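You operate a simulated robot arm through the tools that you are given. There is no shell and no other tool. Be economical: measure what you need, move in short steps, check, and stop when the job is done.

Carry out the task below with a simulated robot arm. There is one attempt and no reset: what you move stays moved.

JOB
Dress the foot by the grey bend: rub off the fused grit, then tap the red blanking plug home.
Fine: stone first, then light mallet blows, no chips; put both tools back; the other plugs stay proud.

Only the result counts: the job must be done as asked and must still hold three seconds after the hand-in. Knocking over, shifting, dropping, spilling or breaking anything else fails it.

ROBOT AND FRAMES
A 6-joint arm with a two-finger parallel gripper, fixed in place. Base frame: the origin is at the foot of the arm, x ahead of it, y to its left, z up. Readings come in mm, rad, newtons and seconds.
With the tool pointing down near the work surface it reaches from about 260 to 680 mm from the base axis. Its first joint turns from -1.152 to 1.152 rad. Payload 2.9 kg.
Tool frame: the origin (TCP) lies between the finger pads and is the grasp point; the fingertips stand 30 mm ahead of it; z points along the fingers, y is the line along which they close. Largest opening 110 mm; finger width 20, thickness 10; the body of the gripper, 48 by 112 mm, starts 55 mm behind the TCP.
Orientation is that of the tool frame in the base frame, as [roll, pitch, yaw] about the fixed x, y, z axes, in that order (R = Rz(yaw) Ry(pitch) Rx(roll)). With the fingers straight down and closing along the base's y, the tool's x points along the base's -x, its y along +y and its z along -z.

CONTROLS
- The arm moves only by the tool servo_tool. Its argument "series" is a list of rows, each an object (a shift or turn left out is 0, a gripper value left out holds the last) with "angular": the turn, a rotation vector about the base's x, y, z in units of 4 degrees (1.0 is 4 degrees), a list of three; "dp": the shift along the base's x, y, z in units of 40 mm (1.0 is 40 mm), a list of three; "jaw": the opening, from 0 (shut) to 1 (fully open). In form: [{"angular": [wx, wy, wz], "dp": [x, y, z], "jaw": jaw}, ...]. A call has 1 to 12 rows; each row shifts and turns the commanded pose from where the row before left it. A call with a number of a shift or a turn outside -1 to 1 is refused whole. Rows are played at 5 a second. More than 50 mm and 0.15 rad between two rows, or a gripper value outside its range, and nothing of the call is played. A pose out of reach is approached as far as the arm can. The call stops where the force on the tool passes 40 N (or 10 N more than at its start, if that is more) or the arm is blocked; 0.2 s more then pass. Each finger travels about 108 mm/s and halts on what it meets, pressing with about 22 N; the grip force reading is that of the motor and also rises with nothing between the fingers. The clock runs only during rows and for 0.2 s after the last one: add rows that do not move to give the fingers time. The reply holds the time, the measured pose of the TCP, the force on the tool along the base axes, the opening and the grip force, in the units named above and with some noise.
- Cameras (640 x 400 px; columns grow to the right, rows downward): "scene" is fixed at [63.3, 422.9, 1382.9]; the picture's right is [-0.88, -0.48, 0.00], its down [-0.29, 0.53, -0.80] and it looks along [0.38, -0.70, -0.60] (base axes); focal length 253 px, centre (320, 200). "wrist" rides on the gripper at [72, 17, -103] in the tool frame; the picture's right is [-0.23, 0.97, 0.00], its down [-0.76, -0.18, -0.62] and it looks along [-0.61, -0.14, 0.78] (tool axes); focal length 222 px, centre (320, 200). There is no depth. A picture from a camera that has moved, and an enlarged one, comes with that camera's place and axes in the base frame and with its lens.
- capture(camera): a new picture of that camera. It takes no simulated time.
- close_up(camera, box): a new picture of the part [left, top, right, bottom] of that camera's present view, enlarged. It takes no simulated time.
- job_done(): hands the job in; it is judged then, once.

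Go step by step. Nothing tells you positions but the pictures and the camera data: compare them with the known pose of the tool, close in by small moves and look again before you grip or let go. The budget is 120 turns and 68 pictures, counting those below and the enlarged ones. Unless the task says otherwise, let go and move clear before handing in, and close with one line.

The tools are called after "Call:" as name(argument=value, ...) on one line, values as JSON. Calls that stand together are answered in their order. servo_tool: Moves the arm, as the interface text tells. Its arguments: {"type":"object","properties":{"series":{"type":"array","items":{"type":"object","properties":{"angular":{"type":"array","items":{"type":"number"}},"dp":{"type":"array","items":{"type":"number"}},"jaw":{"type":"number"}}}}},"required":["series"]} The other tools are called the same way: capture (camera) takes a picture; close_up (camera, box) takes an enlarged picture of a part of a camera's view; job_done () hands the job in.

At the start:

```text
clock: 0.0
ee_pos: [347.4, 99.0, 1217.1]
ee_rot: [3.14, -0.001, -3.141]
contact_force: [-0.2, -0.4, -0.6]
gripper_width: 110.1
gripper_force: 0.0
```

scene: 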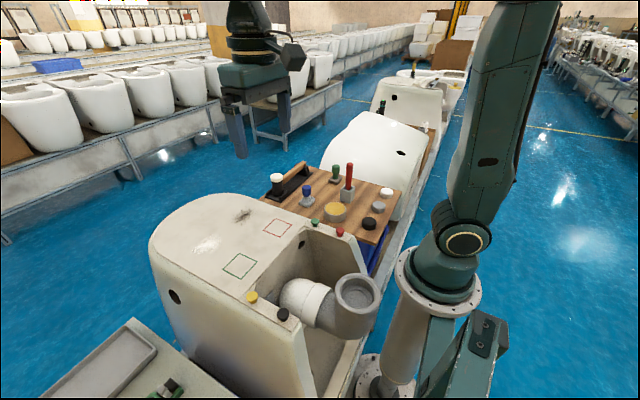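
wrist: 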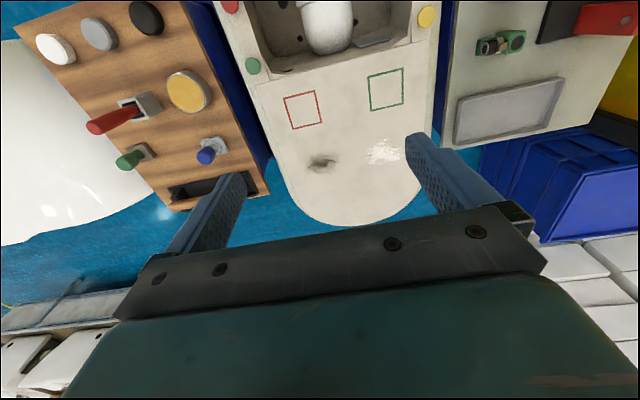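

I see a ceramic toilet upside-down (foot up) with a grey bend, coloured plugs (green, red, yellow, black), a tool board with handles, and a bench on the other side. I'll enlarge the views before moving.

Call:
close_up(camera="scene", box=[140, 150, 420, 325])

Call:
close_up(camera="wrist", box=[20, 0, 340, 200])

Call:
close_up(camera="wrist", box=[320, 0, 640, 200])

Call:
close_up(camera="scene", box=[240, 150, 420, 262])

```text
2.29 times, centred on (280, 238) of scene
camera zoom: at [63.3, 422.9, 1382.9], right [-0.88, -0.48, 0.0], down [-0.29, 0.53, -0.8], along [0.38, -0.7, -0.6], focal length 578 px, centre (411, 114)
```

zoom: 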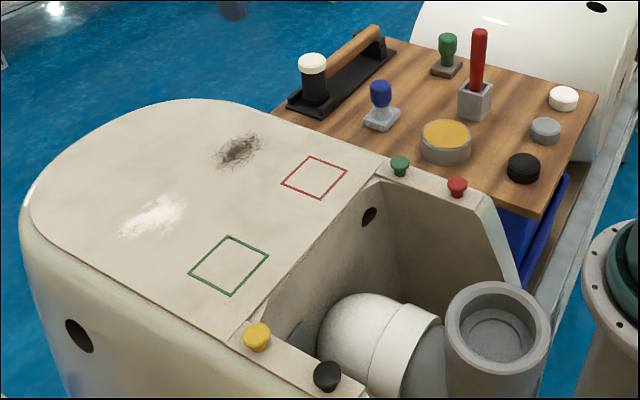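

```text
2.00 times, centred on (180, 100) of wrist
camera zoom: at [275.4, 115.5, 1321.8], right [0.23, 0.97, 0.0], down [0.76, -0.18, 0.62], along [0.61, -0.14, -0.78], focal length 444 px, centre (600, 400)
```

zoom: 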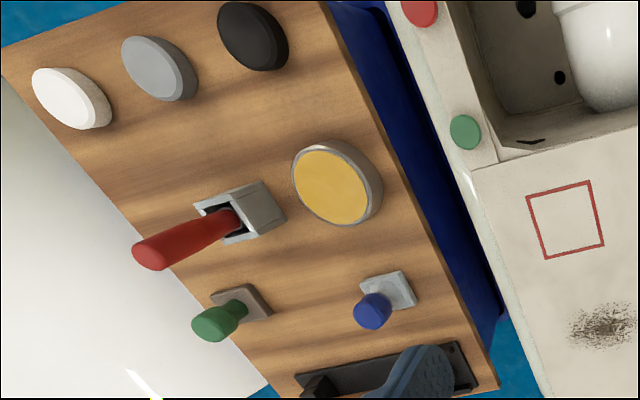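

```text
2.00 times, centred on (480, 100) of wrist
camera zoom: at [275.4, 115.5, 1321.8], right [0.23, 0.97, 0.0], down [0.76, -0.18, 0.62], along [0.61, -0.14, -0.78], focal length 444 px, centre (0, 400)
```

zoom: 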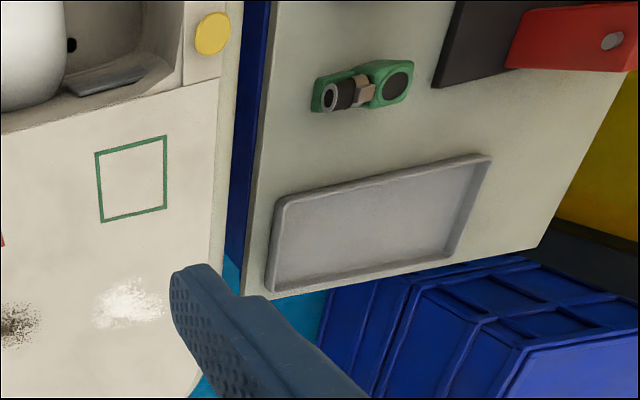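

```text
3.56 times, centred on (330, 206) of scene
camera zoom: at [63.3, 422.9, 1382.9], right [-0.88, -0.48, 0.0], down [-0.29, 0.53, -0.8], along [0.38, -0.7, -0.6], focal length 899 px, centre (284, 179)
```

zoom: 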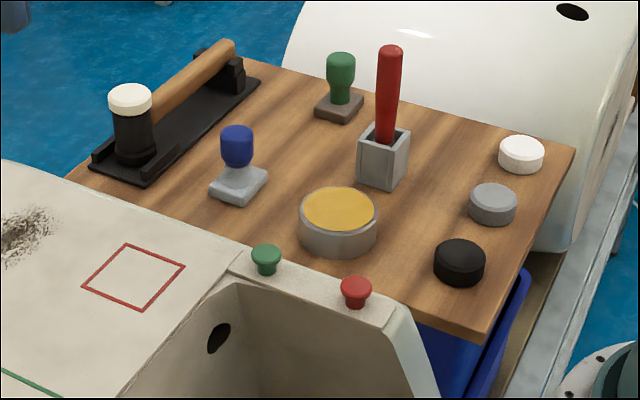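

The foot with the grey bend lies ahead (top near z≈935) and the tool board is to its right: the mallet is in a black cradle, with blue and green knobbed blocks beside it. I'll move above the tool board to get a closer look.

Call:
servo_tool(series=[{"dp": [0.2, -0.9, -0.4]}, {"dp": [0.2, -0.9, -0.4]}, {"dp": [0.2, -0.9, -0.4]}, {"dp": [0.2, -0.9, -0.4]}, {"dp": [0.2, -0.9, -0.4]}, {"dp": [0.2, -0.9, -0.4]}, {"dp": [0.1, -0.8, -0.4]}, {}])

Call:
capture(camera="wrist")

Call:
close_up(camera="scene", box=[220, 185, 300, 235])

```text
clock: 1.8
ee_pos: [401.1, -148.3, 1104.7]
ee_rot: [3.141, 0.0, 3.141]
contact_force: [-0.8, 0.0, 0.2]
gripper_width: 110.3
gripper_force: 0.1
```

```text
61 pictures are left
camera wrist: at [328.0, -132.2, 1209.4], right [0.23, 0.97, 0.0], down [0.76, -0.18, 0.62], along [0.61, -0.14, -0.78], focal length 222 px, centre (320, 200)
```

wrist: 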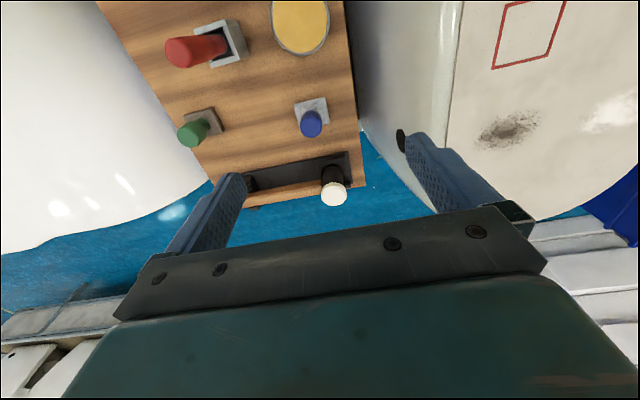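

```text
8.00 times, centred on (260, 210) of scene
camera zoom: at [63.3, 422.9, 1382.9], right [-0.88, -0.48, 0.0], down [-0.29, 0.53, -0.8], along [0.38, -0.7, -0.6], focal length 2023 px, centre (800, 120)
```

zoom: 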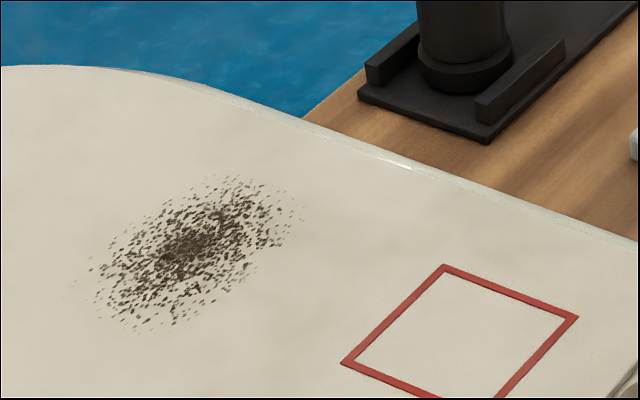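

The dark speckle patch looks like the fused grit, and the mallet cap is near (550,-159,919). I'll look more closely at the two blocks and the mallet cradle.

Call:
close_up(camera="wrist", box=[160, 85, 368, 215])

Call:
close_up(camera="scene", box=[265, 155, 361, 215])

```text
3.08 times, centred on (264, 150) of wrist
camera zoom: at [328.0, -132.2, 1209.4], right [0.23, 0.97, 0.0], down [0.76, -0.18, 0.62], along [0.61, -0.14, -0.78], focal length 684 px, centre (492, 354)
```

zoom: 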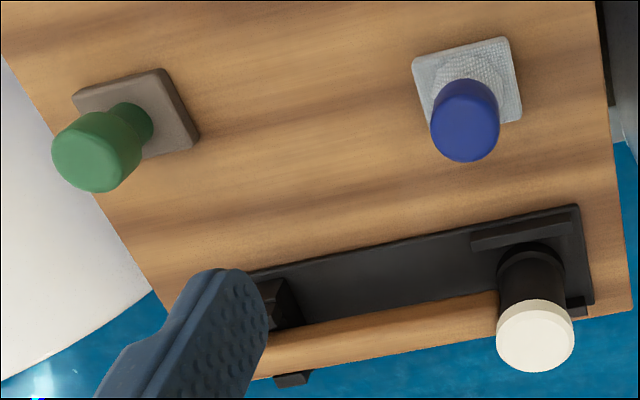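

```text
6.67 times, centred on (313, 185) of scene
camera zoom: at [63.3, 422.9, 1382.9], right [-0.88, -0.48, 0.0], down [-0.29, 0.53, -0.8], along [0.38, -0.7, -0.6], focal length 1686 px, centre (367, 300)
```

zoom: 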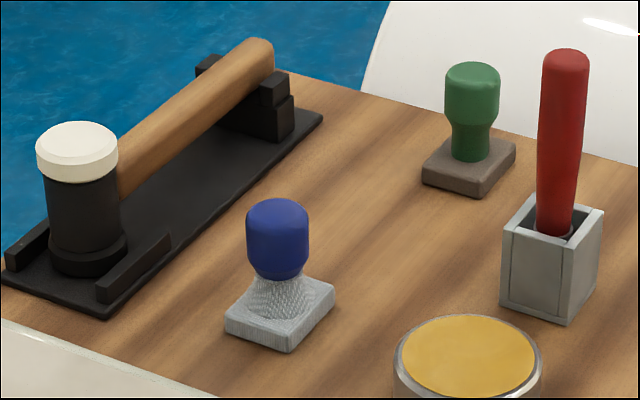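

The green-knobbed block looks like the rubbing stone (rough grey-brown base at about (409,-338)), while the blue one has a woven pad. I'll move near it to check its material and how close the neighbouring bowl is.

Call:
servo_tool(series=[{"dp": [0.1, -0.9, -0.3], "jaw": 0.7}, {"dp": [0.1, -0.9, -0.3]}, {"dp": [0, -0.9, -0.4]}, {"dp": [0, -0.9, -0.5]}, {"dp": [0, -0.9, -0.5]}, {}])

Call:
capture(camera="wrist")

Call:
capture(camera="scene")

```text
clock: 3.2
ee_pos: [407.2, -330.5, 1026.2]
ee_rot: [3.141, 0.0, -3.141]
contact_force: [0.2, -0.1, 0.5]
gripper_width: 76.9
gripper_force: 0.1
```

```text
57 pictures are left
camera wrist: at [335.1, -314.1, 1130.1], right [0.23, 0.97, 0.0], down [0.76, -0.18, 0.62], along [0.61, -0.14, -0.78], focal length 222 px, centre (320, 200)
```

wrist: 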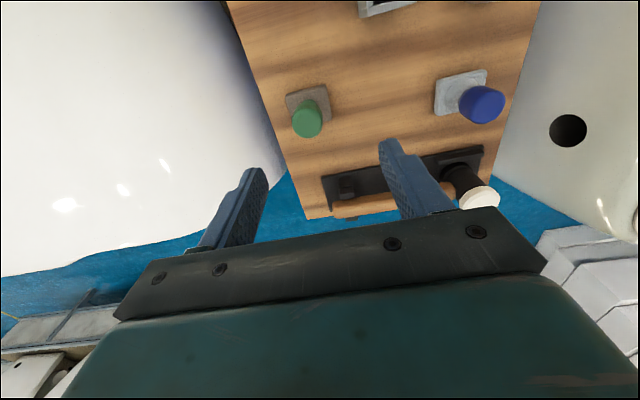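

```text
56 pictures are left
```

scene: 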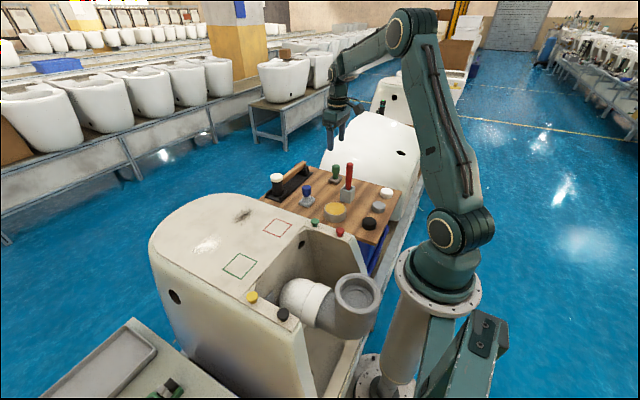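

The neighbouring bowl's wall is beyond y≈-396, which leaves room with a reduced opening. I'll enlarge the view of both blocks to decide which is the stone.

Call:
close_up(camera="wrist", box=[270, 65, 350, 145])

Call:
close_up(camera="wrist", box=[425, 55, 515, 145])

```text
5.00 times, centred on (310, 105) of wrist
camera zoom: at [335.1, -314.1, 1130.1], right [0.23, 0.97, 0.0], down [0.76, -0.18, 0.62], along [0.61, -0.14, -0.78], focal length 1111 px, centre (370, 675)
```

zoom: 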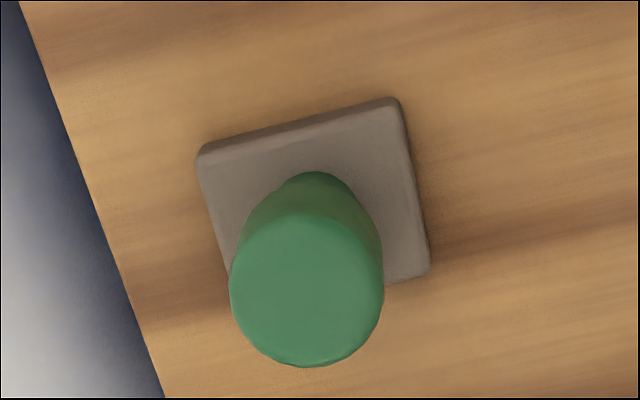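

```text
4.44 times, centred on (470, 100) of wrist
camera zoom: at [335.1, -314.1, 1130.1], right [0.23, 0.97, 0.0], down [0.76, -0.18, 0.62], along [0.61, -0.14, -0.78], focal length 987 px, centre (-347, 644)
```

zoom: 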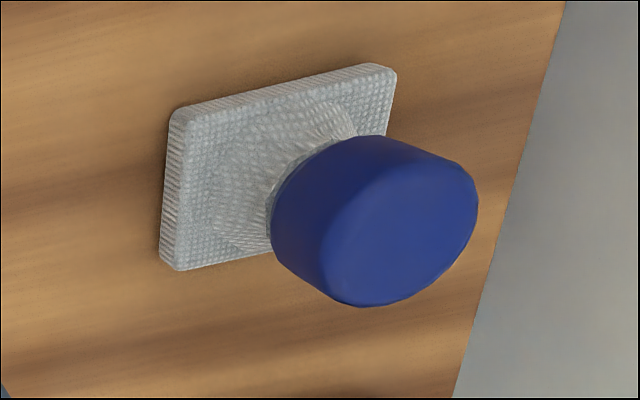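

Green is the stone and blue is a cloth pad. I'll descend over the green knob and check alignment before closing.

Call:
servo_tool(series=[{"dp": [0.04, -0.31, -0.6], "jaw": 0.6}, {"dp": [0, 0, -0.9]}, {"dp": [0, 0, -0.9]}, {}])

Call:
capture(camera="wrist")

Call:
close_up(camera="scene", box=[290, 130, 386, 200])

```text
clock: 4.2
ee_pos: [409.1, -340.8, 929.0]
ee_rot: [3.141, 0.0, 3.141]
contact_force: [0.3, 0.3, -0.1]
gripper_width: 66.0
gripper_force: 0.1
```

```text
53 pictures are left
camera wrist: at [337.0, -324.6, 1033.5], right [0.23, 0.97, 0.0], down [0.76, -0.18, 0.62], along [0.61, -0.14, -0.78], focal length 222 px, centre (320, 200)
```

wrist: 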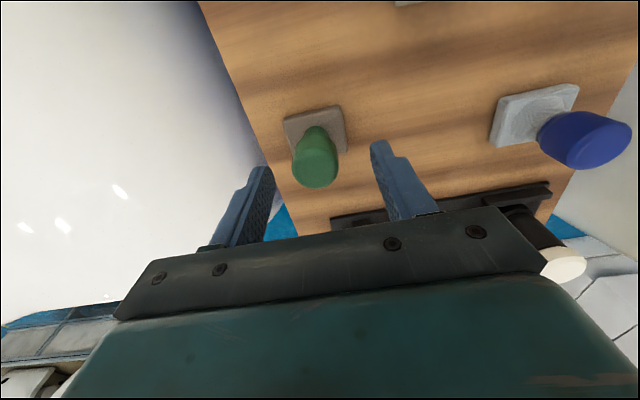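

```text
5.71 times, centred on (338, 165) of scene
camera zoom: at [63.3, 422.9, 1382.9], right [-0.88, -0.48, 0.0], down [-0.29, 0.53, -0.8], along [0.38, -0.7, -0.6], focal length 1445 px, centre (217, 400)
```

zoom: 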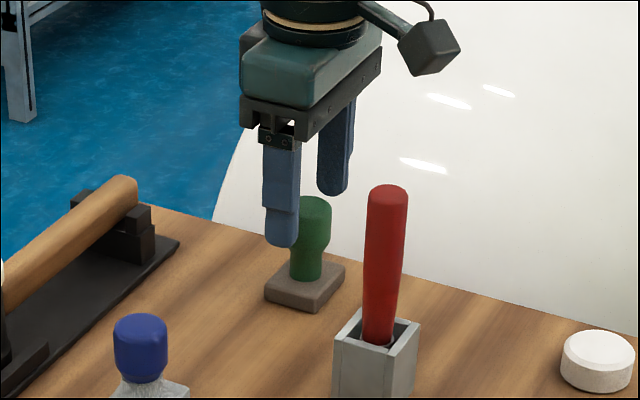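

The knob sits centred between the fingers; I'll descend to z≈895 and grip.

Call:
servo_tool(series=[{"dp": [-0.05, -0.03, -0.45]}, {"dp": [0, 0, -0.4]}, {}, {"jaw": 0.1}, {"jaw": 0.1}, {}, {}])

Call:
capture(camera="wrist")

```text
clock: 5.8
ee_pos: [406.5, -342.3, 894.9]
ee_rot: [3.14, 0.0, 3.14]
contact_force: [0.0, 0.3, 0.2]
gripper_width: 30.7
gripper_force: 21.9
```

```text
51 pictures are left
camera wrist: at [334.6, -325.6, 1000.1], right [0.23, 0.97, 0.0], down [0.76, -0.18, 0.62], along [0.61, -0.14, -0.78], focal length 222 px, centre (320, 200)
```

wrist: 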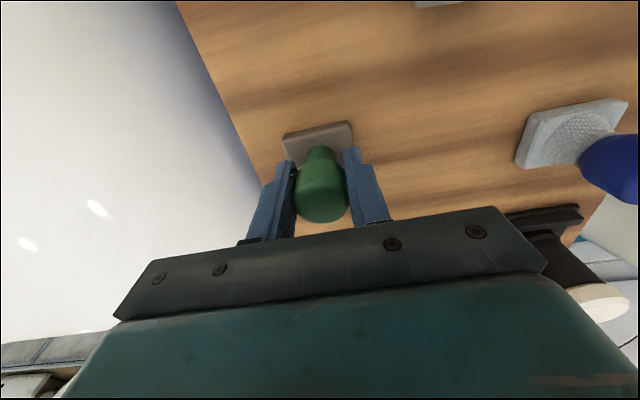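

The stone is gripped. I'll lift it straight up and check the hold.

Call:
servo_tool(series=[{"dp": [0, 0, 0.2]}, {"dp": [0, 0, 0.5]}, {"dp": [0, 0, 0.9]}, {"dp": [0, 0, 0.9]}, {"dp": [0, 0, 0.9]}, {"dp": [0, 0, 0.7]}, {}])

Call:
close_up(camera="scene", box=[260, 90, 420, 190])

```text
clock: 7.4
ee_pos: [406.4, -343.3, 1058.5]
ee_rot: [-3.141, 0.0, 3.142]
contact_force: [0.3, -0.4, 0.1]
gripper_width: 30.9
gripper_force: 22.3
```

```text
4.00 times, centred on (340, 140) of scene
camera zoom: at [63.3, 422.9, 1382.9], right [-0.88, -0.48, 0.0], down [-0.29, 0.53, -0.8], along [0.38, -0.7, -0.6], focal length 1011 px, centre (240, 440)
```

zoom: 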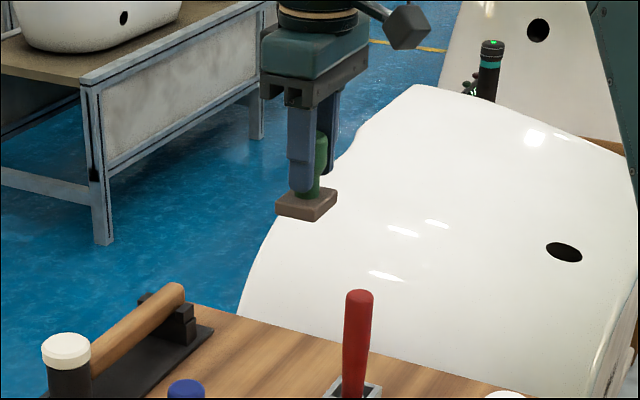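

The stone is lifted cleanly. I'll carry it over the grit patch near (481,71).

Call:
servo_tool(series=[{"dp": [0.155, 0.6, 0]}, {"dp": [0.155, 0.9, 0]}, {"dp": [0.155, 0.9, 0]}, {"dp": [0.155, 0.9, 0]}, {"dp": [0.155, 0.9, 0]}, {"dp": [0.155, 0.9, 0]}, {"dp": [0.155, 0.9, 0]}, {"dp": [0.155, 0.9, 0]}, {"dp": [0.155, 0.9, 0]}, {"dp": [0.155, 0.9, 0]}, {"dp": [0.155, 0.9, 0]}, {"dp": [0.155, 0.5, 0]}])

Call:
capture(camera="wrist")

Call:
close_up(camera="scene", box=[150, 150, 310, 250])

```text
clock: 10.0
ee_pos: [481.4, 62.1, 1058.8]
ee_rot: [3.141, -0.001, 3.139]
contact_force: [-0.1, -0.1, -1.1]
gripper_width: 30.9
gripper_force: 22.1
```

```text
49 pictures are left
camera wrist: at [409.2, 79.0, 1162.8], right [0.23, 0.97, 0.0], down [0.76, -0.18, 0.62], along [0.61, -0.14, -0.78], focal length 222 px, centre (320, 200)
```

wrist: 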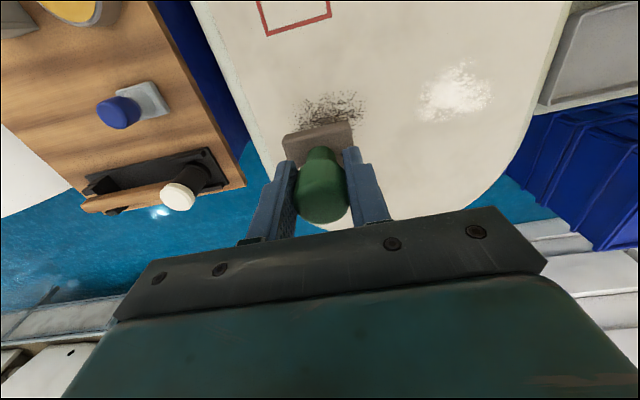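

```text
4.00 times, centred on (230, 200) of scene
camera zoom: at [63.3, 422.9, 1382.8], right [-0.88, -0.48, 0.0], down [-0.29, 0.53, -0.8], along [0.38, -0.7, -0.6], focal length 1011 px, centre (680, 200)
```

zoom: 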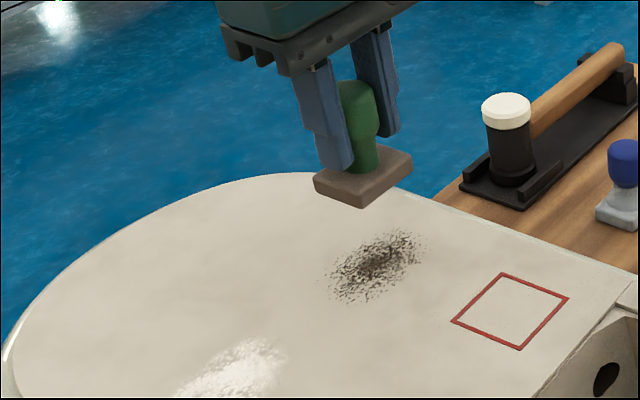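

Grit centre is about (479,73). I'll shift over it and descend in small steps until light contact.

Call:
servo_tool(series=[{"dp": [-0.05, 0.25, -0.5]}, {"dp": [0, 0, -0.5]}, {"dp": [0, 0, -0.1]}, {"dp": [0, 0, -0.05]}, {"dp": [0, 0, -0.05]}, {}])

Call:
close_up(camera="scene", box=[190, 160, 310, 235])

```text
clock: 11.4
ee_pos: [478.8, 71.7, 1011.6]
ee_rot: [-3.141, 0.001, 3.141]
contact_force: [0.1, 0.0, -0.8]
gripper_width: 30.9
gripper_force: 22.3
```

```text
5.33 times, centred on (250, 198) of scene
camera zoom: at [63.3, 422.9, 1382.8], right [-0.88, -0.48, 0.0], down [-0.29, 0.53, -0.8], along [0.38, -0.7, -0.6], focal length 1348 px, centre (693, 213)
```

zoom: 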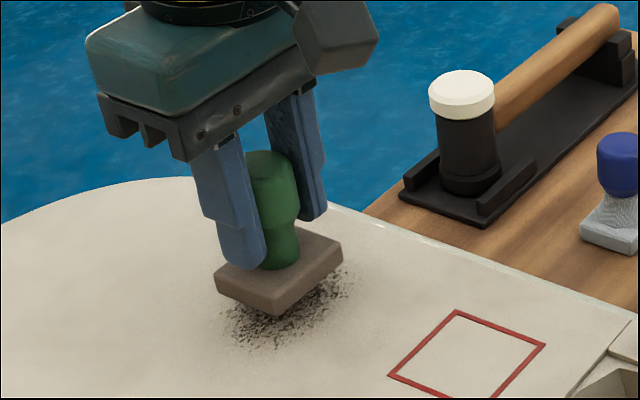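

Still hovering slightly above the surface; I'll continue down in 1.6 mm steps.

Call:
servo_tool(series=[{"dp": [0, 0, -0.05]}, {"dp": [0, 0, -0.05]}, {"dp": [0, 0, -0.05]}, {"dp": [0, 0, -0.05]}, {}])

```text
clock: 12.6
ee_pos: [479.8, 70.6, 1002.7]
ee_rot: [3.14, 0.001, 3.14]
contact_force: [-0.5, 0.1, -0.3]
gripper_width: 31.1
gripper_force: 21.8
```

Call:
servo_tool(series=[{"dp": [0, 0, -0.05]}, {"dp": [0, 0, -0.04]}, {"dp": [0, 0, -0.04]}, {}])

```text
clock: 13.6
ee_pos: [479.1, 70.9, 998.0]
ee_rot: [-3.141, -0.001, 3.141]
contact_force: [-0.8, 0.4, -2.0]
gripper_width: 30.9
gripper_force: 21.8
```

No clear contact yet; I'll continue with millimetre steps.

Call:
servo_tool(series=[{"dp": [0, 0, -0.03]}, {"dp": [0, 0, -0.03]}, {}])

Call:
close_up(camera="scene", box=[210, 180, 290, 230])

```text
clock: 14.4
ee_pos: [478.0, 70.4, 996.4]
ee_rot: [-3.141, -0.001, 3.14]
contact_force: [0.7, 0.8, -1.0]
gripper_width: 30.8
gripper_force: 22.1
```

```text
8.00 times, centred on (250, 205) of scene
camera zoom: at [63.3, 422.9, 1382.8], right [-0.88, -0.48, 0.0], down [-0.29, 0.53, -0.8], along [0.38, -0.7, -0.6], focal length 2023 px, centre (880, 160)
```

zoom: 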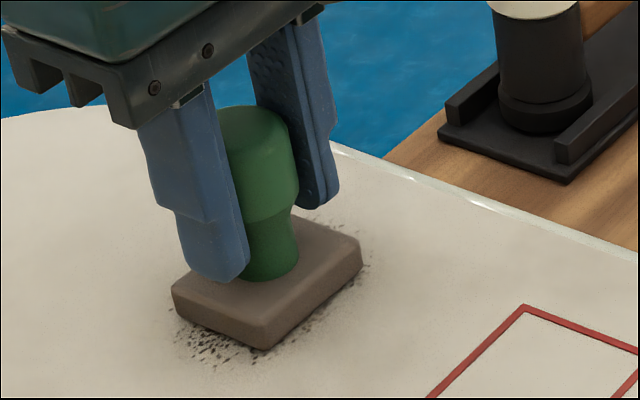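

Call:
servo_tool(series=[{"dp": [0, 0, -0.03]}, {"dp": [0, 0, -0.03]}, {"dp": [0, 0, -0.03]}, {}])

```text
clock: 15.4
ee_pos: [480.3, 71.0, 992.9]
ee_rot: [-3.141, 0.003, -3.141]
contact_force: [-0.9, 2.3, 16.3]
gripper_width: 31.0
gripper_force: 21.6
```

Contact at about 993 with 16 N. I'll rub back and forth over the patch with short strokes.

Call:
servo_tool(series=[{"dp": [0, 0.4, 0]}, {"dp": [0, -0.4, 0]}, {"dp": [0, -0.4, 0]}, {"dp": [0, 0.4, 0]}, {"dp": [0.35, 0, 0]}, {"dp": [-0.35, 0, 0]}, {"dp": [-0.35, 0, 0]}, {"dp": [0.35, 0, 0]}, {}])

Call:
close_up(camera="scene", box=[210, 180, 290, 230])

```text
clock: 17.4
ee_pos: [479.2, 69.9, 992.8]
ee_rot: [-3.142, -0.003, -3.141]
contact_force: [-0.2, 0.1, -0.3]
gripper_width: 30.8
gripper_force: 21.8
```

```text
8.00 times, centred on (250, 205) of scene
camera zoom: at [63.3, 422.9, 1382.8], right [-0.88, -0.48, 0.0], down [-0.29, 0.53, -0.8], along [0.38, -0.7, -0.6], focal length 2023 px, centre (880, 160)
```

zoom: 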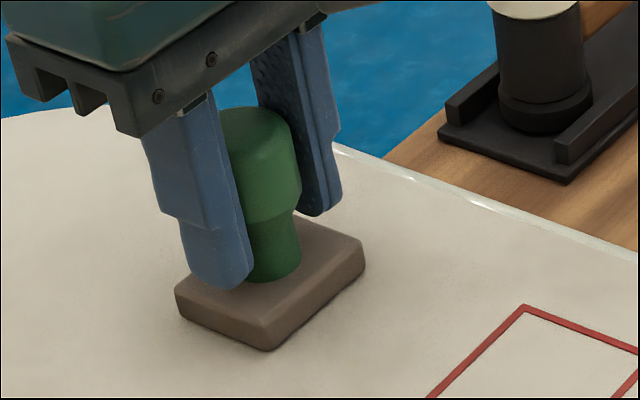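

The visible grit is gone. I'll raise the stone and inspect the patch.

Call:
servo_tool(series=[{"dp": [0, 0, 0.5]}, {"dp": [0, -0.3, 0.8]}, {"dp": [0, -0.9, 0.4]}, {}])

Call:
close_up(camera="scene", box=[150, 160, 310, 260])

Call:
capture(camera="wrist")

```text
clock: 18.4
ee_pos: [478.4, 21.4, 1060.8]
ee_rot: [-3.14, -0.001, -3.141]
contact_force: [0.3, -0.1, -0.6]
gripper_width: 30.9
gripper_force: 21.6
```

```text
4.00 times, centred on (230, 210) of scene
camera zoom: at [63.3, 422.9, 1382.9], right [-0.88, -0.48, 0.0], down [-0.29, 0.53, -0.8], along [0.38, -0.7, -0.6], focal length 1011 px, centre (680, 160)
```

zoom: 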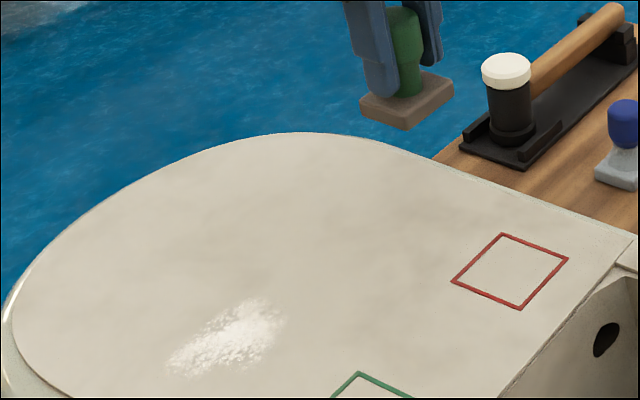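

```text
43 pictures are left
camera wrist: at [407.0, 39.0, 1164.7], right [0.23, 0.97, 0.0], down [0.76, -0.18, 0.62], along [0.61, -0.14, -0.78], focal length 222 px, centre (320, 200)
```

wrist: 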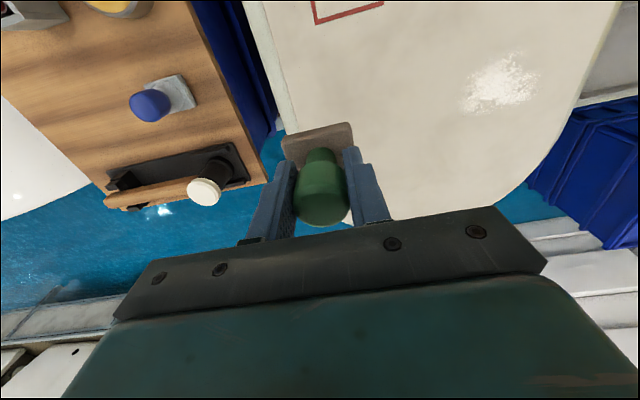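

The grit is fully removed. I'm carrying the stone back to its spot at (406.5,-342.5).

Call:
servo_tool(series=[{"dp": [-0.18, -0.7, 0]}, {"dp": [-0.18, -0.95, 0]}, {"dp": [-0.18, -0.95, 0]}, {"dp": [-0.18, -0.95, 0]}, {"dp": [-0.18, -0.95, 0]}, {"dp": [-0.18, -0.95, 0]}, {"dp": [-0.18, -0.95, 0]}, {"dp": [-0.18, -0.95, 0]}, {"dp": [-0.18, -0.95, 0]}, {"dp": [-0.18, -0.8, 0]}, {}])

```text
clock: 20.8
ee_pos: [405.2, -341.3, 1060.0]
ee_rot: [-3.141, 0.001, 3.141]
contact_force: [0.6, 0.3, -1.4]
gripper_width: 31.0
gripper_force: 22.6
```

Call:
servo_tool(series=[{"dp": [0.02, -0.02, -0.9]}, {"dp": [0, 0, -0.9]}, {"dp": [0, 0, -0.9]}, {"dp": [0, 0, -0.9]}, {"dp": [0, 0, -0.3]}, {}, {"dp": [0, 0, -0.05]}, {"dp": [0, 0, -0.05]}, {}])

Call:
close_up(camera="scene", box=[290, 150, 370, 200])

```text
clock: 22.8
ee_pos: [407.8, -342.8, 901.2]
ee_rot: [-3.141, 0.001, -3.141]
contact_force: [0.0, -0.1, -1.1]
gripper_width: 30.8
gripper_force: 22.0
```

```text
8.00 times, centred on (330, 175) of scene
camera zoom: at [63.3, 422.9, 1382.9], right [-0.88, -0.48, 0.0], down [-0.29, 0.53, -0.8], along [0.38, -0.7, -0.6], focal length 2023 px, centre (240, 400)
```

zoom: 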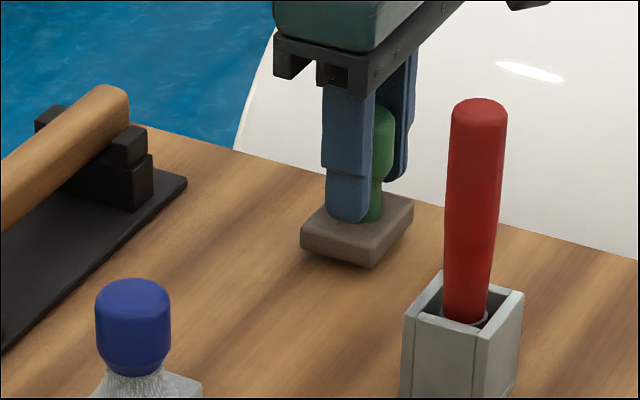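

Call:
servo_tool(series=[{"dp": [0, 0, -0.05]}, {"dp": [0, 0, -0.03]}, {"dp": [0, 0, -0.03]}, {}])

```text
clock: 23.8
ee_pos: [408.2, -341.8, 896.1]
ee_rot: [-3.14, 0.002, 3.141]
contact_force: [0.1, 0.0, -0.8]
gripper_width: 30.9
gripper_force: 22.0
```

Call:
servo_tool(series=[{"dp": [0, 0, -0.025]}, {"dp": [0, 0, -0.025]}, {}])

```text
clock: 24.6
ee_pos: [408.1, -341.5, 893.9]
ee_rot: [3.142, -0.001, 3.141]
contact_force: [0.3, 0.4, -1.2]
gripper_width: 30.8
gripper_force: 22.0
```

Call:
servo_tool(series=[{"dp": [0, 0, -0.025]}, {"dp": [0, 0, -0.025]}, {}])

```text
clock: 25.4
ee_pos: [409.3, -341.7, 893.5]
ee_rot: [-3.139, 0.002, 3.141]
contact_force: [-5.0, 3.0, 13.8]
gripper_width: 31.1
gripper_force: 22.0
```

The stone is seated (14 N). I'll open the fingers and rise.

Call:
servo_tool(series=[{"dp": [0, 0, 0.02]}, {"jaw": 0.6}, {}, {}, {"dp": [0, 0, 0.4]}, {"dp": [0, 0, 0.8]}, {"dp": [0, 0, 0.9]}, {"dp": [0, 0, 0.9]}, {"dp": [0, 0, 0.9]}, {}])

Call:
close_up(camera="scene", box=[265, 155, 361, 215])

```text
clock: 27.6
ee_pos: [408.2, -341.7, 1048.7]
ee_rot: [-3.141, 0.0, 3.14]
contact_force: [0.2, 0.6, 0.0]
gripper_width: 65.9
gripper_force: 0.1
```

```text
6.67 times, centred on (313, 185) of scene
camera zoom: at [63.2, 422.9, 1382.9], right [-0.88, -0.48, 0.0], down [-0.29, 0.53, -0.8], along [0.38, -0.7, -0.6], focal length 1686 px, centre (367, 300)
```

zoom: 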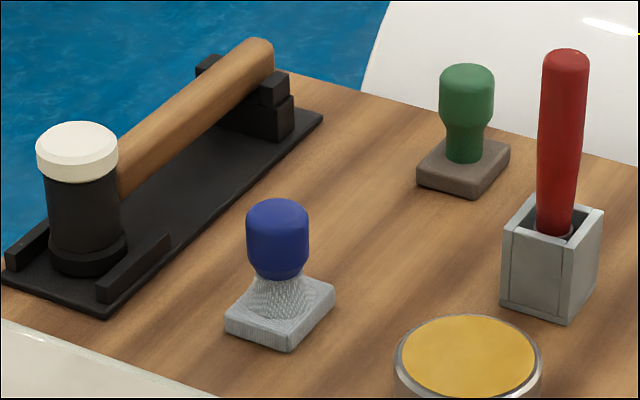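

The stone is back. The mallet handle runs along y at x≈552, so I'll turn the gripper -90° while moving over it.

Call:
servo_tool(series=[{"dp": [0.3, 0.15, 0], "angular": [0, 0, -1]}, {"dp": [0.3, 0.15, 0], "angular": [0, 0, -1]}, {"dp": [0.3, 0.15, 0], "angular": [0, 0, -1]}, {"dp": [0.3, 0.15, 0], "angular": [0, 0, -1]}, {"dp": [0.3, 0.15, 0], "angular": [0, 0, -1]}, {"dp": [0.3, 0.15, 0], "angular": [0, 0, -1]}, {"dp": [0.3, 0.15, 0], "angular": [0, 0, -1]}, {"dp": [0.3, 0.15, 0], "angular": [0, 0, -1]}, {"dp": [0.3, 0.15, 0], "angular": [0, 0, -1]}, {"dp": [0.3, 0.15, 0], "angular": [0, 0, -1]}, {"dp": [0.3, 0.15, 0], "angular": [0, 0, -1]}, {"dp": [0.25, 0.15, 0], "angular": [0, 0, -1]}])

Call:
servo_tool(series=[{"angular": [0, 0, -1]}, {"angular": [0, 0, -1]}, {"angular": [0, 0, -1]}, {"angular": [0, 0, -1]}, {"angular": [0, 0, -1]}, {"angular": [0, 0, -1]}, {"angular": [0, 0, -1]}, {"angular": [0, 0, -1]}, {"angular": [0, 0, -1]}, {"angular": [0, 0, -1]}, {"angular": [0, 0, -0.5]}, {}])

Call:
capture(camera="wrist")

```text
clock: 30.2
ee_pos: [550.3, -270.1, 1049.5]
ee_rot: [-3.141, 0.002, 2.301]
contact_force: [0.8, -0.5, 0.4]
gripper_width: 66.0
gripper_force: 0.0
```

```text
clock: 32.8
ee_pos: [550.1, -269.4, 1048.4]
ee_rot: [-3.141, 0.0, 1.569]
contact_force: [0.1, 0.1, -0.7]
gripper_width: 66.2
gripper_force: 0.1
```

```text
40 pictures are left
camera wrist: at [567.6, -197.4, 1152.9], right [0.97, -0.23, 0.0], down [-0.18, -0.76, 0.62], along [-0.14, -0.61, -0.78], focal length 222 px, centre (320, 200)
```

wrist: 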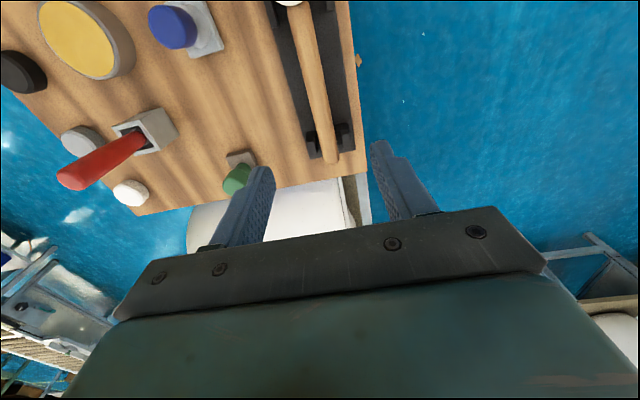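

The handle lies along y at x≈549.5, with its axis near z≈889 and the rest post at y≈-312. I'll descend to grip at y≈-271 and check on the way.

Call:
servo_tool(series=[{"dp": [-0.01, -0.03, -0.9]}, {"dp": [0, 0, -0.9]}, {"dp": [0, 0, -0.9]}, {"dp": [0, 0, -0.3]}, {}])

Call:
capture(camera="wrist")

Call:
close_up(camera="scene", box=[260, 140, 340, 200])

```text
clock: 34.0
ee_pos: [549.5, -271.2, 928.0]
ee_rot: [-3.14, 0.0, 1.568]
contact_force: [0.0, -0.6, -0.5]
gripper_width: 66.0
gripper_force: 0.0
```

```text
39 pictures are left
camera wrist: at [567.2, -198.7, 1032.1], right [0.97, -0.23, 0.0], down [-0.18, -0.76, 0.62], along [-0.14, -0.61, -0.78], focal length 222 px, centre (320, 200)
```

wrist: 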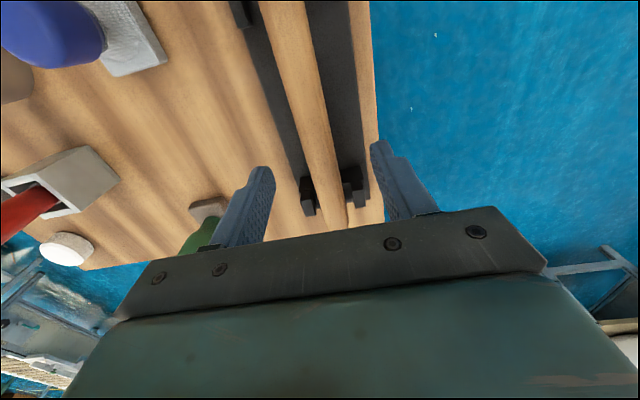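

```text
6.67 times, centred on (300, 170) of scene
camera zoom: at [63.3, 422.9, 1382.9], right [-0.88, -0.48, 0.0], down [-0.29, 0.53, -0.8], along [0.38, -0.7, -0.6], focal length 1686 px, centre (453, 400)
```

zoom: 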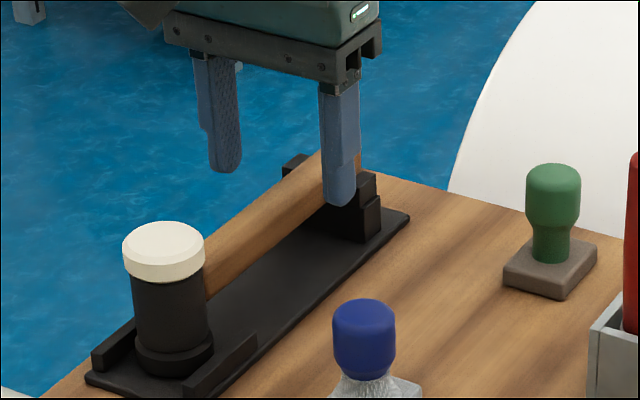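

Alignment is good; I'll shift 5 mm away from the rest post, lower to z≈897 and grip.

Call:
servo_tool(series=[{"dp": [0, 0.13, -0.35]}, {"dp": [0, 0, -0.42]}, {}, {"jaw": 0.05}, {}, {}, {}])

Call:
close_up(camera="scene", box=[260, 140, 340, 200])

```text
clock: 35.6
ee_pos: [549.8, -266.5, 897.1]
ee_rot: [-3.141, -0.001, 1.569]
contact_force: [2.6, -0.3, -0.3]
gripper_width: 20.8
gripper_force: 21.9
```

```text
6.67 times, centred on (300, 170) of scene
camera zoom: at [63.3, 422.9, 1382.9], right [-0.88, -0.48, 0.0], down [-0.29, 0.53, -0.8], along [0.38, -0.7, -0.6], focal length 1686 px, centre (453, 400)
```

zoom: 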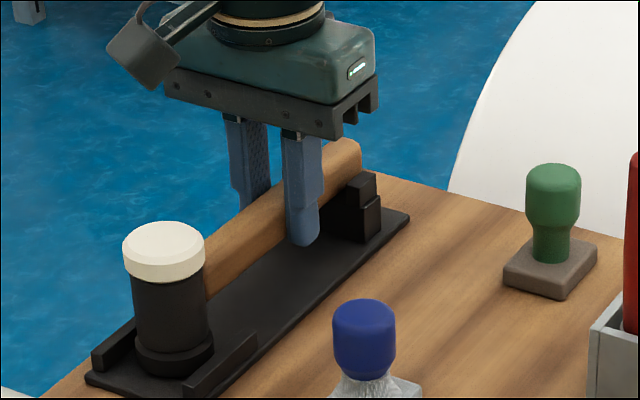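

The handle is held (20.8 mm). I'll lift slowly and check whether the head droops.

Call:
servo_tool(series=[{"dp": [0, 0, 0.1]}, {"dp": [0, 0, 0.3]}, {"dp": [0, 0, 0.4]}, {"dp": [0, 0, 0.7]}, {}])

Call:
close_up(camera="scene", box=[260, 120, 340, 200])

```text
clock: 36.8
ee_pos: [550.4, -266.2, 957.7]
ee_rot: [-3.14, 0.0, 1.57]
contact_force: [0.6, 0.8, -5.4]
gripper_width: 20.9
gripper_force: 22.3
```

```text
5.00 times, centred on (300, 160) of scene
camera zoom: at [63.3, 422.9, 1382.9], right [-0.88, -0.48, 0.0], down [-0.29, 0.53, -0.8], along [0.38, -0.7, -0.6], focal length 1264 px, centre (420, 400)
```

zoom: 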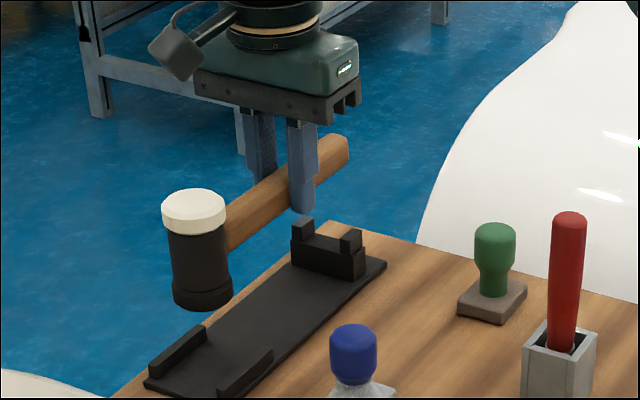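

The mallet hangs level. I'll raise it and carry it over the foot in this orientation, where the wrist camera can view the red plug.

Call:
servo_tool(series=[{"dp": [0, 0, 0.8]}, {"dp": [0, 0, 0.9]}, {"dp": [0, 0, 0.9]}, {"dp": [0, 0, 0.5]}, {}])

Call:
servo_tool(series=[{"dp": [-0.5, 0.5, 0]}, {"dp": [-0.63, 0.665, 0]}, {"dp": [-0.63, 0.665, 0]}, {"dp": [-0.63, 0.665, 0]}, {"dp": [-0.63, 0.665, 0]}, {"dp": [-0.63, 0.665, 0]}, {"dp": [-0.63, 0.665, 0]}, {"dp": [-0.63, 0.665, 0]}, {"dp": [-0.63, 0.665, 0]}, {"dp": [-0.63, 0.665, 0]}, {"dp": [-0.1, 0.16, 0]}, {}])

Call:
capture(camera="wrist")

Call:
capture(camera="scene")

```text
clock: 38.0
ee_pos: [549.7, -265.0, 1083.0]
ee_rot: [-3.14, 0.001, 1.572]
contact_force: [0.5, -0.1, -4.5]
gripper_width: 21.0
gripper_force: 22.2
```

```text
clock: 40.6
ee_pos: [298.2, 0.7, 1081.4]
ee_rot: [-3.141, 0.001, 1.573]
contact_force: [0.0, -0.6, -5.4]
gripper_width: 20.9
gripper_force: 22.3
```

```text
35 pictures are left
camera wrist: at [315.7, 72.0, 1185.6], right [0.97, -0.23, 0.0], down [-0.18, -0.76, 0.62], along [-0.14, -0.61, -0.78], focal length 222 px, centre (320, 200)
```

wrist: 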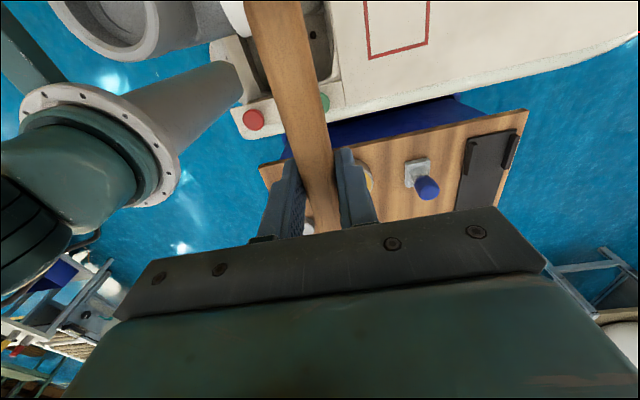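

```text
34 pictures are left
```

scene: 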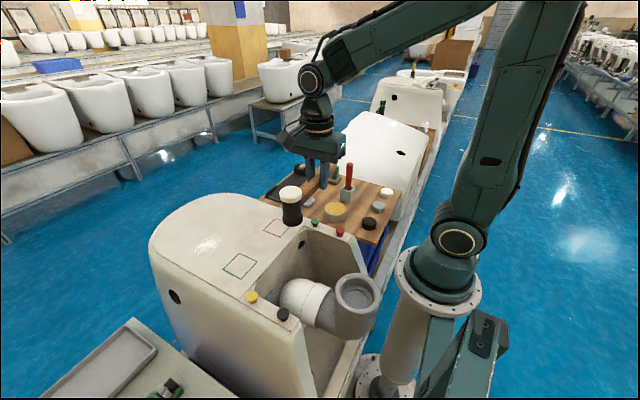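

The red plug lies near (232,10,955). I'll look at it closely to see how far it stands proud.

Call:
close_up(camera="scene", box=[300, 205, 364, 245])

Call:
close_up(camera="wrist", box=[215, 80, 343, 160])

```text
10.00 times, centred on (332, 225) of scene
camera zoom: at [63.3, 422.9, 1382.8], right [-0.88, -0.48, 0.0], down [-0.29, 0.53, -0.8], along [0.38, -0.7, -0.6], focal length 2528 px, centre (200, -50)
```

zoom: 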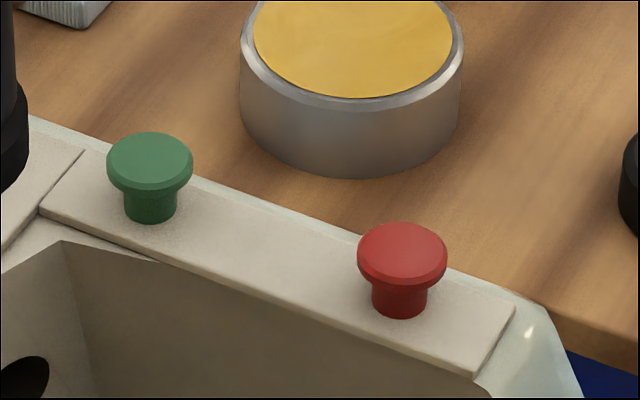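

```text
5.00 times, centred on (279, 120) of wrist
camera zoom: at [315.7, 72.0, 1185.6], right [0.97, -0.23, 0.0], down [-0.18, -0.76, 0.62], along [-0.14, -0.61, -0.78], focal length 1111 px, centre (525, 600)
```

zoom: 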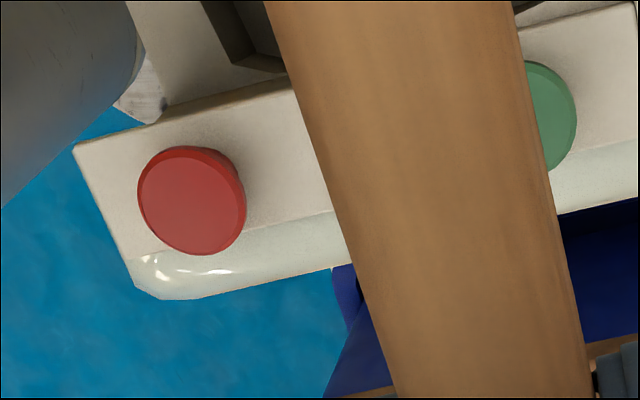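

The plug is about 17 mm proud, top centre near (232,12.5,961). I'll rotate the mallet 45° so its head sits over the red plug, with the handle clear of the green one.

Call:
servo_tool(series=[{"dp": [0.018, -0.14, 0], "angular": [0, 0, 1]}, {"dp": [0.018, -0.14, 0], "angular": [0, 0, 1]}, {"dp": [0.018, -0.14, 0], "angular": [0, 0, 1]}, {"dp": [0.018, -0.14, 0], "angular": [0, 0, 1]}, {"dp": [0.018, -0.14, 0], "angular": [0, 0, 1]}, {"dp": [0.018, -0.14, 0], "angular": [0, 0, 1]}, {"dp": [0.018, -0.14, 0], "angular": [0, 0, 1]}, {"dp": [0.018, -0.14, 0], "angular": [0, 0, 1]}, {"dp": [0.018, -0.14, 0], "angular": [0, 0, 1]}, {"dp": [0.018, -0.14, 0], "angular": [0, 0, 1]}, {"dp": [0.018, -0.16, 0], "angular": [0, 0, 1.0]}, {"angular": [0, 0, 0.25]}])

Call:
servo_tool(series=[{"dp": [0, 0, -0.5]}, {"dp": [0, 0, -0.3]}, {}])

Call:
close_up(camera="scene", box=[260, 160, 388, 250])

Call:
capture(camera="wrist")

```text
clock: 43.2
ee_pos: [306.0, -62.3, 1082.5]
ee_rot: [-3.141, 0.0, 2.356]
contact_force: [-0.4, -0.8, -4.5]
gripper_width: 20.8
gripper_force: 22.1
```

```text
clock: 44.0
ee_pos: [306.6, -63.8, 1051.2]
ee_rot: [3.141, 0.001, 2.355]
contact_force: [-0.2, 0.2, -5.0]
gripper_width: 20.6
gripper_force: 22.2
```

```text
4.44 times, centred on (324, 205) of scene
camera zoom: at [63.3, 422.9, 1382.8], right [-0.88, -0.48, 0.0], down [-0.29, 0.53, -0.8], along [0.38, -0.7, -0.6], focal length 1124 px, centre (302, 178)
```

zoom: 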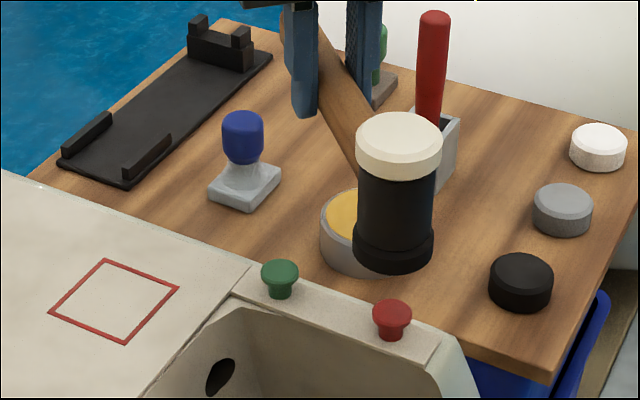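

```text
30 pictures are left
camera wrist: at [267.9, 0.6, 1153.8], right [0.85, 0.53, 0.0], down [0.41, -0.66, 0.62], along [0.33, -0.53, -0.78], focal length 222 px, centre (320, 200)
```

wrist: 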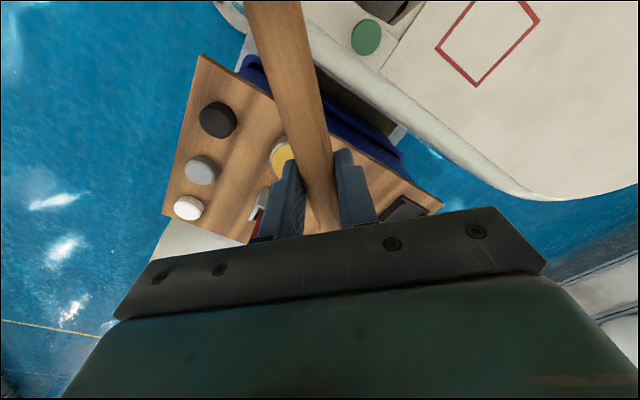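

The head is centred over the plug. I'll lower to about 15 mm above it and give a first light tap.

Call:
servo_tool(series=[{"dp": [0, 0, -0.4]}, {"dp": [0, 0, -0.3]}, {}, {"dp": [0, 0, -0.4]}, {"dp": [0, 0, 0.4]}, {}])

Call:
close_up(camera="scene", box=[300, 190, 380, 250])

```text
clock: 45.4
ee_pos: [305.8, -62.4, 1021.1]
ee_rot: [3.141, -0.001, 2.355]
contact_force: [0.9, -0.3, -4.5]
gripper_width: 20.9
gripper_force: 22.3
```

```text
6.67 times, centred on (340, 220) of scene
camera zoom: at [63.3, 422.9, 1382.8], right [-0.88, -0.48, 0.0], down [-0.29, 0.53, -0.8], along [0.38, -0.7, -0.6], focal length 1686 px, centre (187, 67)
```

zoom: 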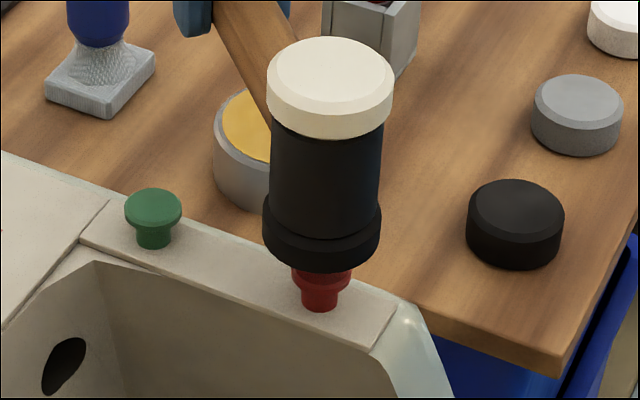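

Call:
servo_tool(series=[{"dp": [0, 0, -0.5]}, {"dp": [0, 0, 0.5]}, {}])

Call:
close_up(camera="scene", box=[300, 190, 380, 250])

```text
clock: 46.2
ee_pos: [306.1, -62.7, 1021.9]
ee_rot: [3.141, 0.0, 2.356]
contact_force: [0.4, -0.3, -4.7]
gripper_width: 20.8
gripper_force: 22.2
```

```text
6.67 times, centred on (340, 220) of scene
camera zoom: at [63.3, 422.9, 1382.8], right [-0.88, -0.48, 0.0], down [-0.29, 0.53, -0.8], along [0.38, -0.7, -0.6], focal length 1686 px, centre (187, 67)
```

zoom: 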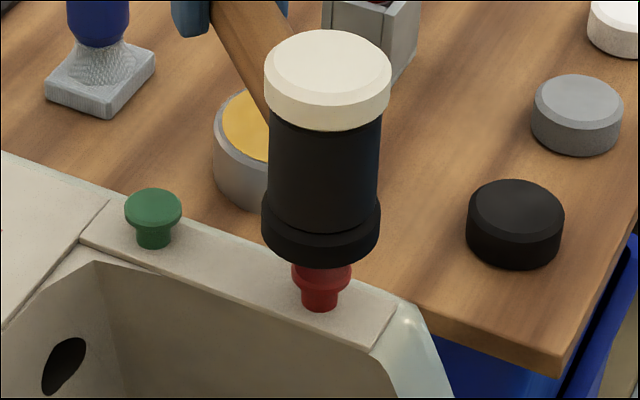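

The second tap just touched (the head tilted up slightly). I'll take a slightly longer swing with follow-through.

Call:
servo_tool(series=[{"dp": [0, 0, 0.2]}, {}, {"dp": [0, 0, -0.8]}, {"dp": [0, 0, 0.8]}, {}])

Call:
close_up(camera="scene", box=[300, 190, 380, 250])

```text
clock: 47.4
ee_pos: [306.7, -61.9, 1029.5]
ee_rot: [-3.141, 0.001, 2.356]
contact_force: [0.2, -0.2, -5.1]
gripper_width: 20.9
gripper_force: 21.5
```

```text
6.67 times, centred on (340, 220) of scene
camera zoom: at [63.3, 422.9, 1382.8], right [-0.88, -0.48, 0.0], down [-0.29, 0.53, -0.8], along [0.38, -0.7, -0.6], focal length 1686 px, centre (187, 67)
```

zoom: 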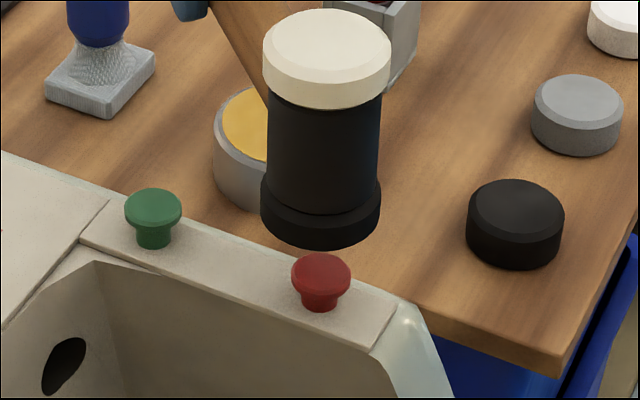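

The plug appears to have gone down a couple of mm. I'll repeat with two similar light blows.

Call:
servo_tool(series=[{"dp": [0, 0, -0.85]}, {"dp": [0, 0, 0.85]}, {}, {"dp": [0, 0, -0.9]}, {"dp": [0, 0, 0.9]}, {}])

Call:
close_up(camera="scene", box=[300, 190, 380, 250])

```text
clock: 48.8
ee_pos: [307.1, -61.3, 1031.0]
ee_rot: [-3.141, -0.002, 2.358]
contact_force: [0.0, 0.1, -4.8]
gripper_width: 20.9
gripper_force: 22.2
```

```text
6.67 times, centred on (340, 220) of scene
camera zoom: at [63.3, 422.9, 1382.8], right [-0.88, -0.48, 0.0], down [-0.29, 0.53, -0.8], along [0.38, -0.7, -0.6], focal length 1686 px, centre (187, 67)
```

zoom: 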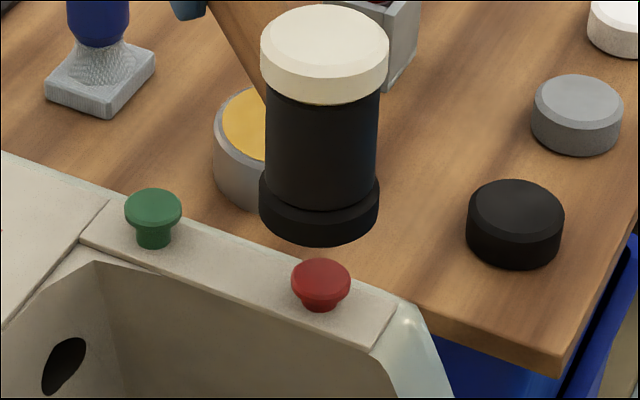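

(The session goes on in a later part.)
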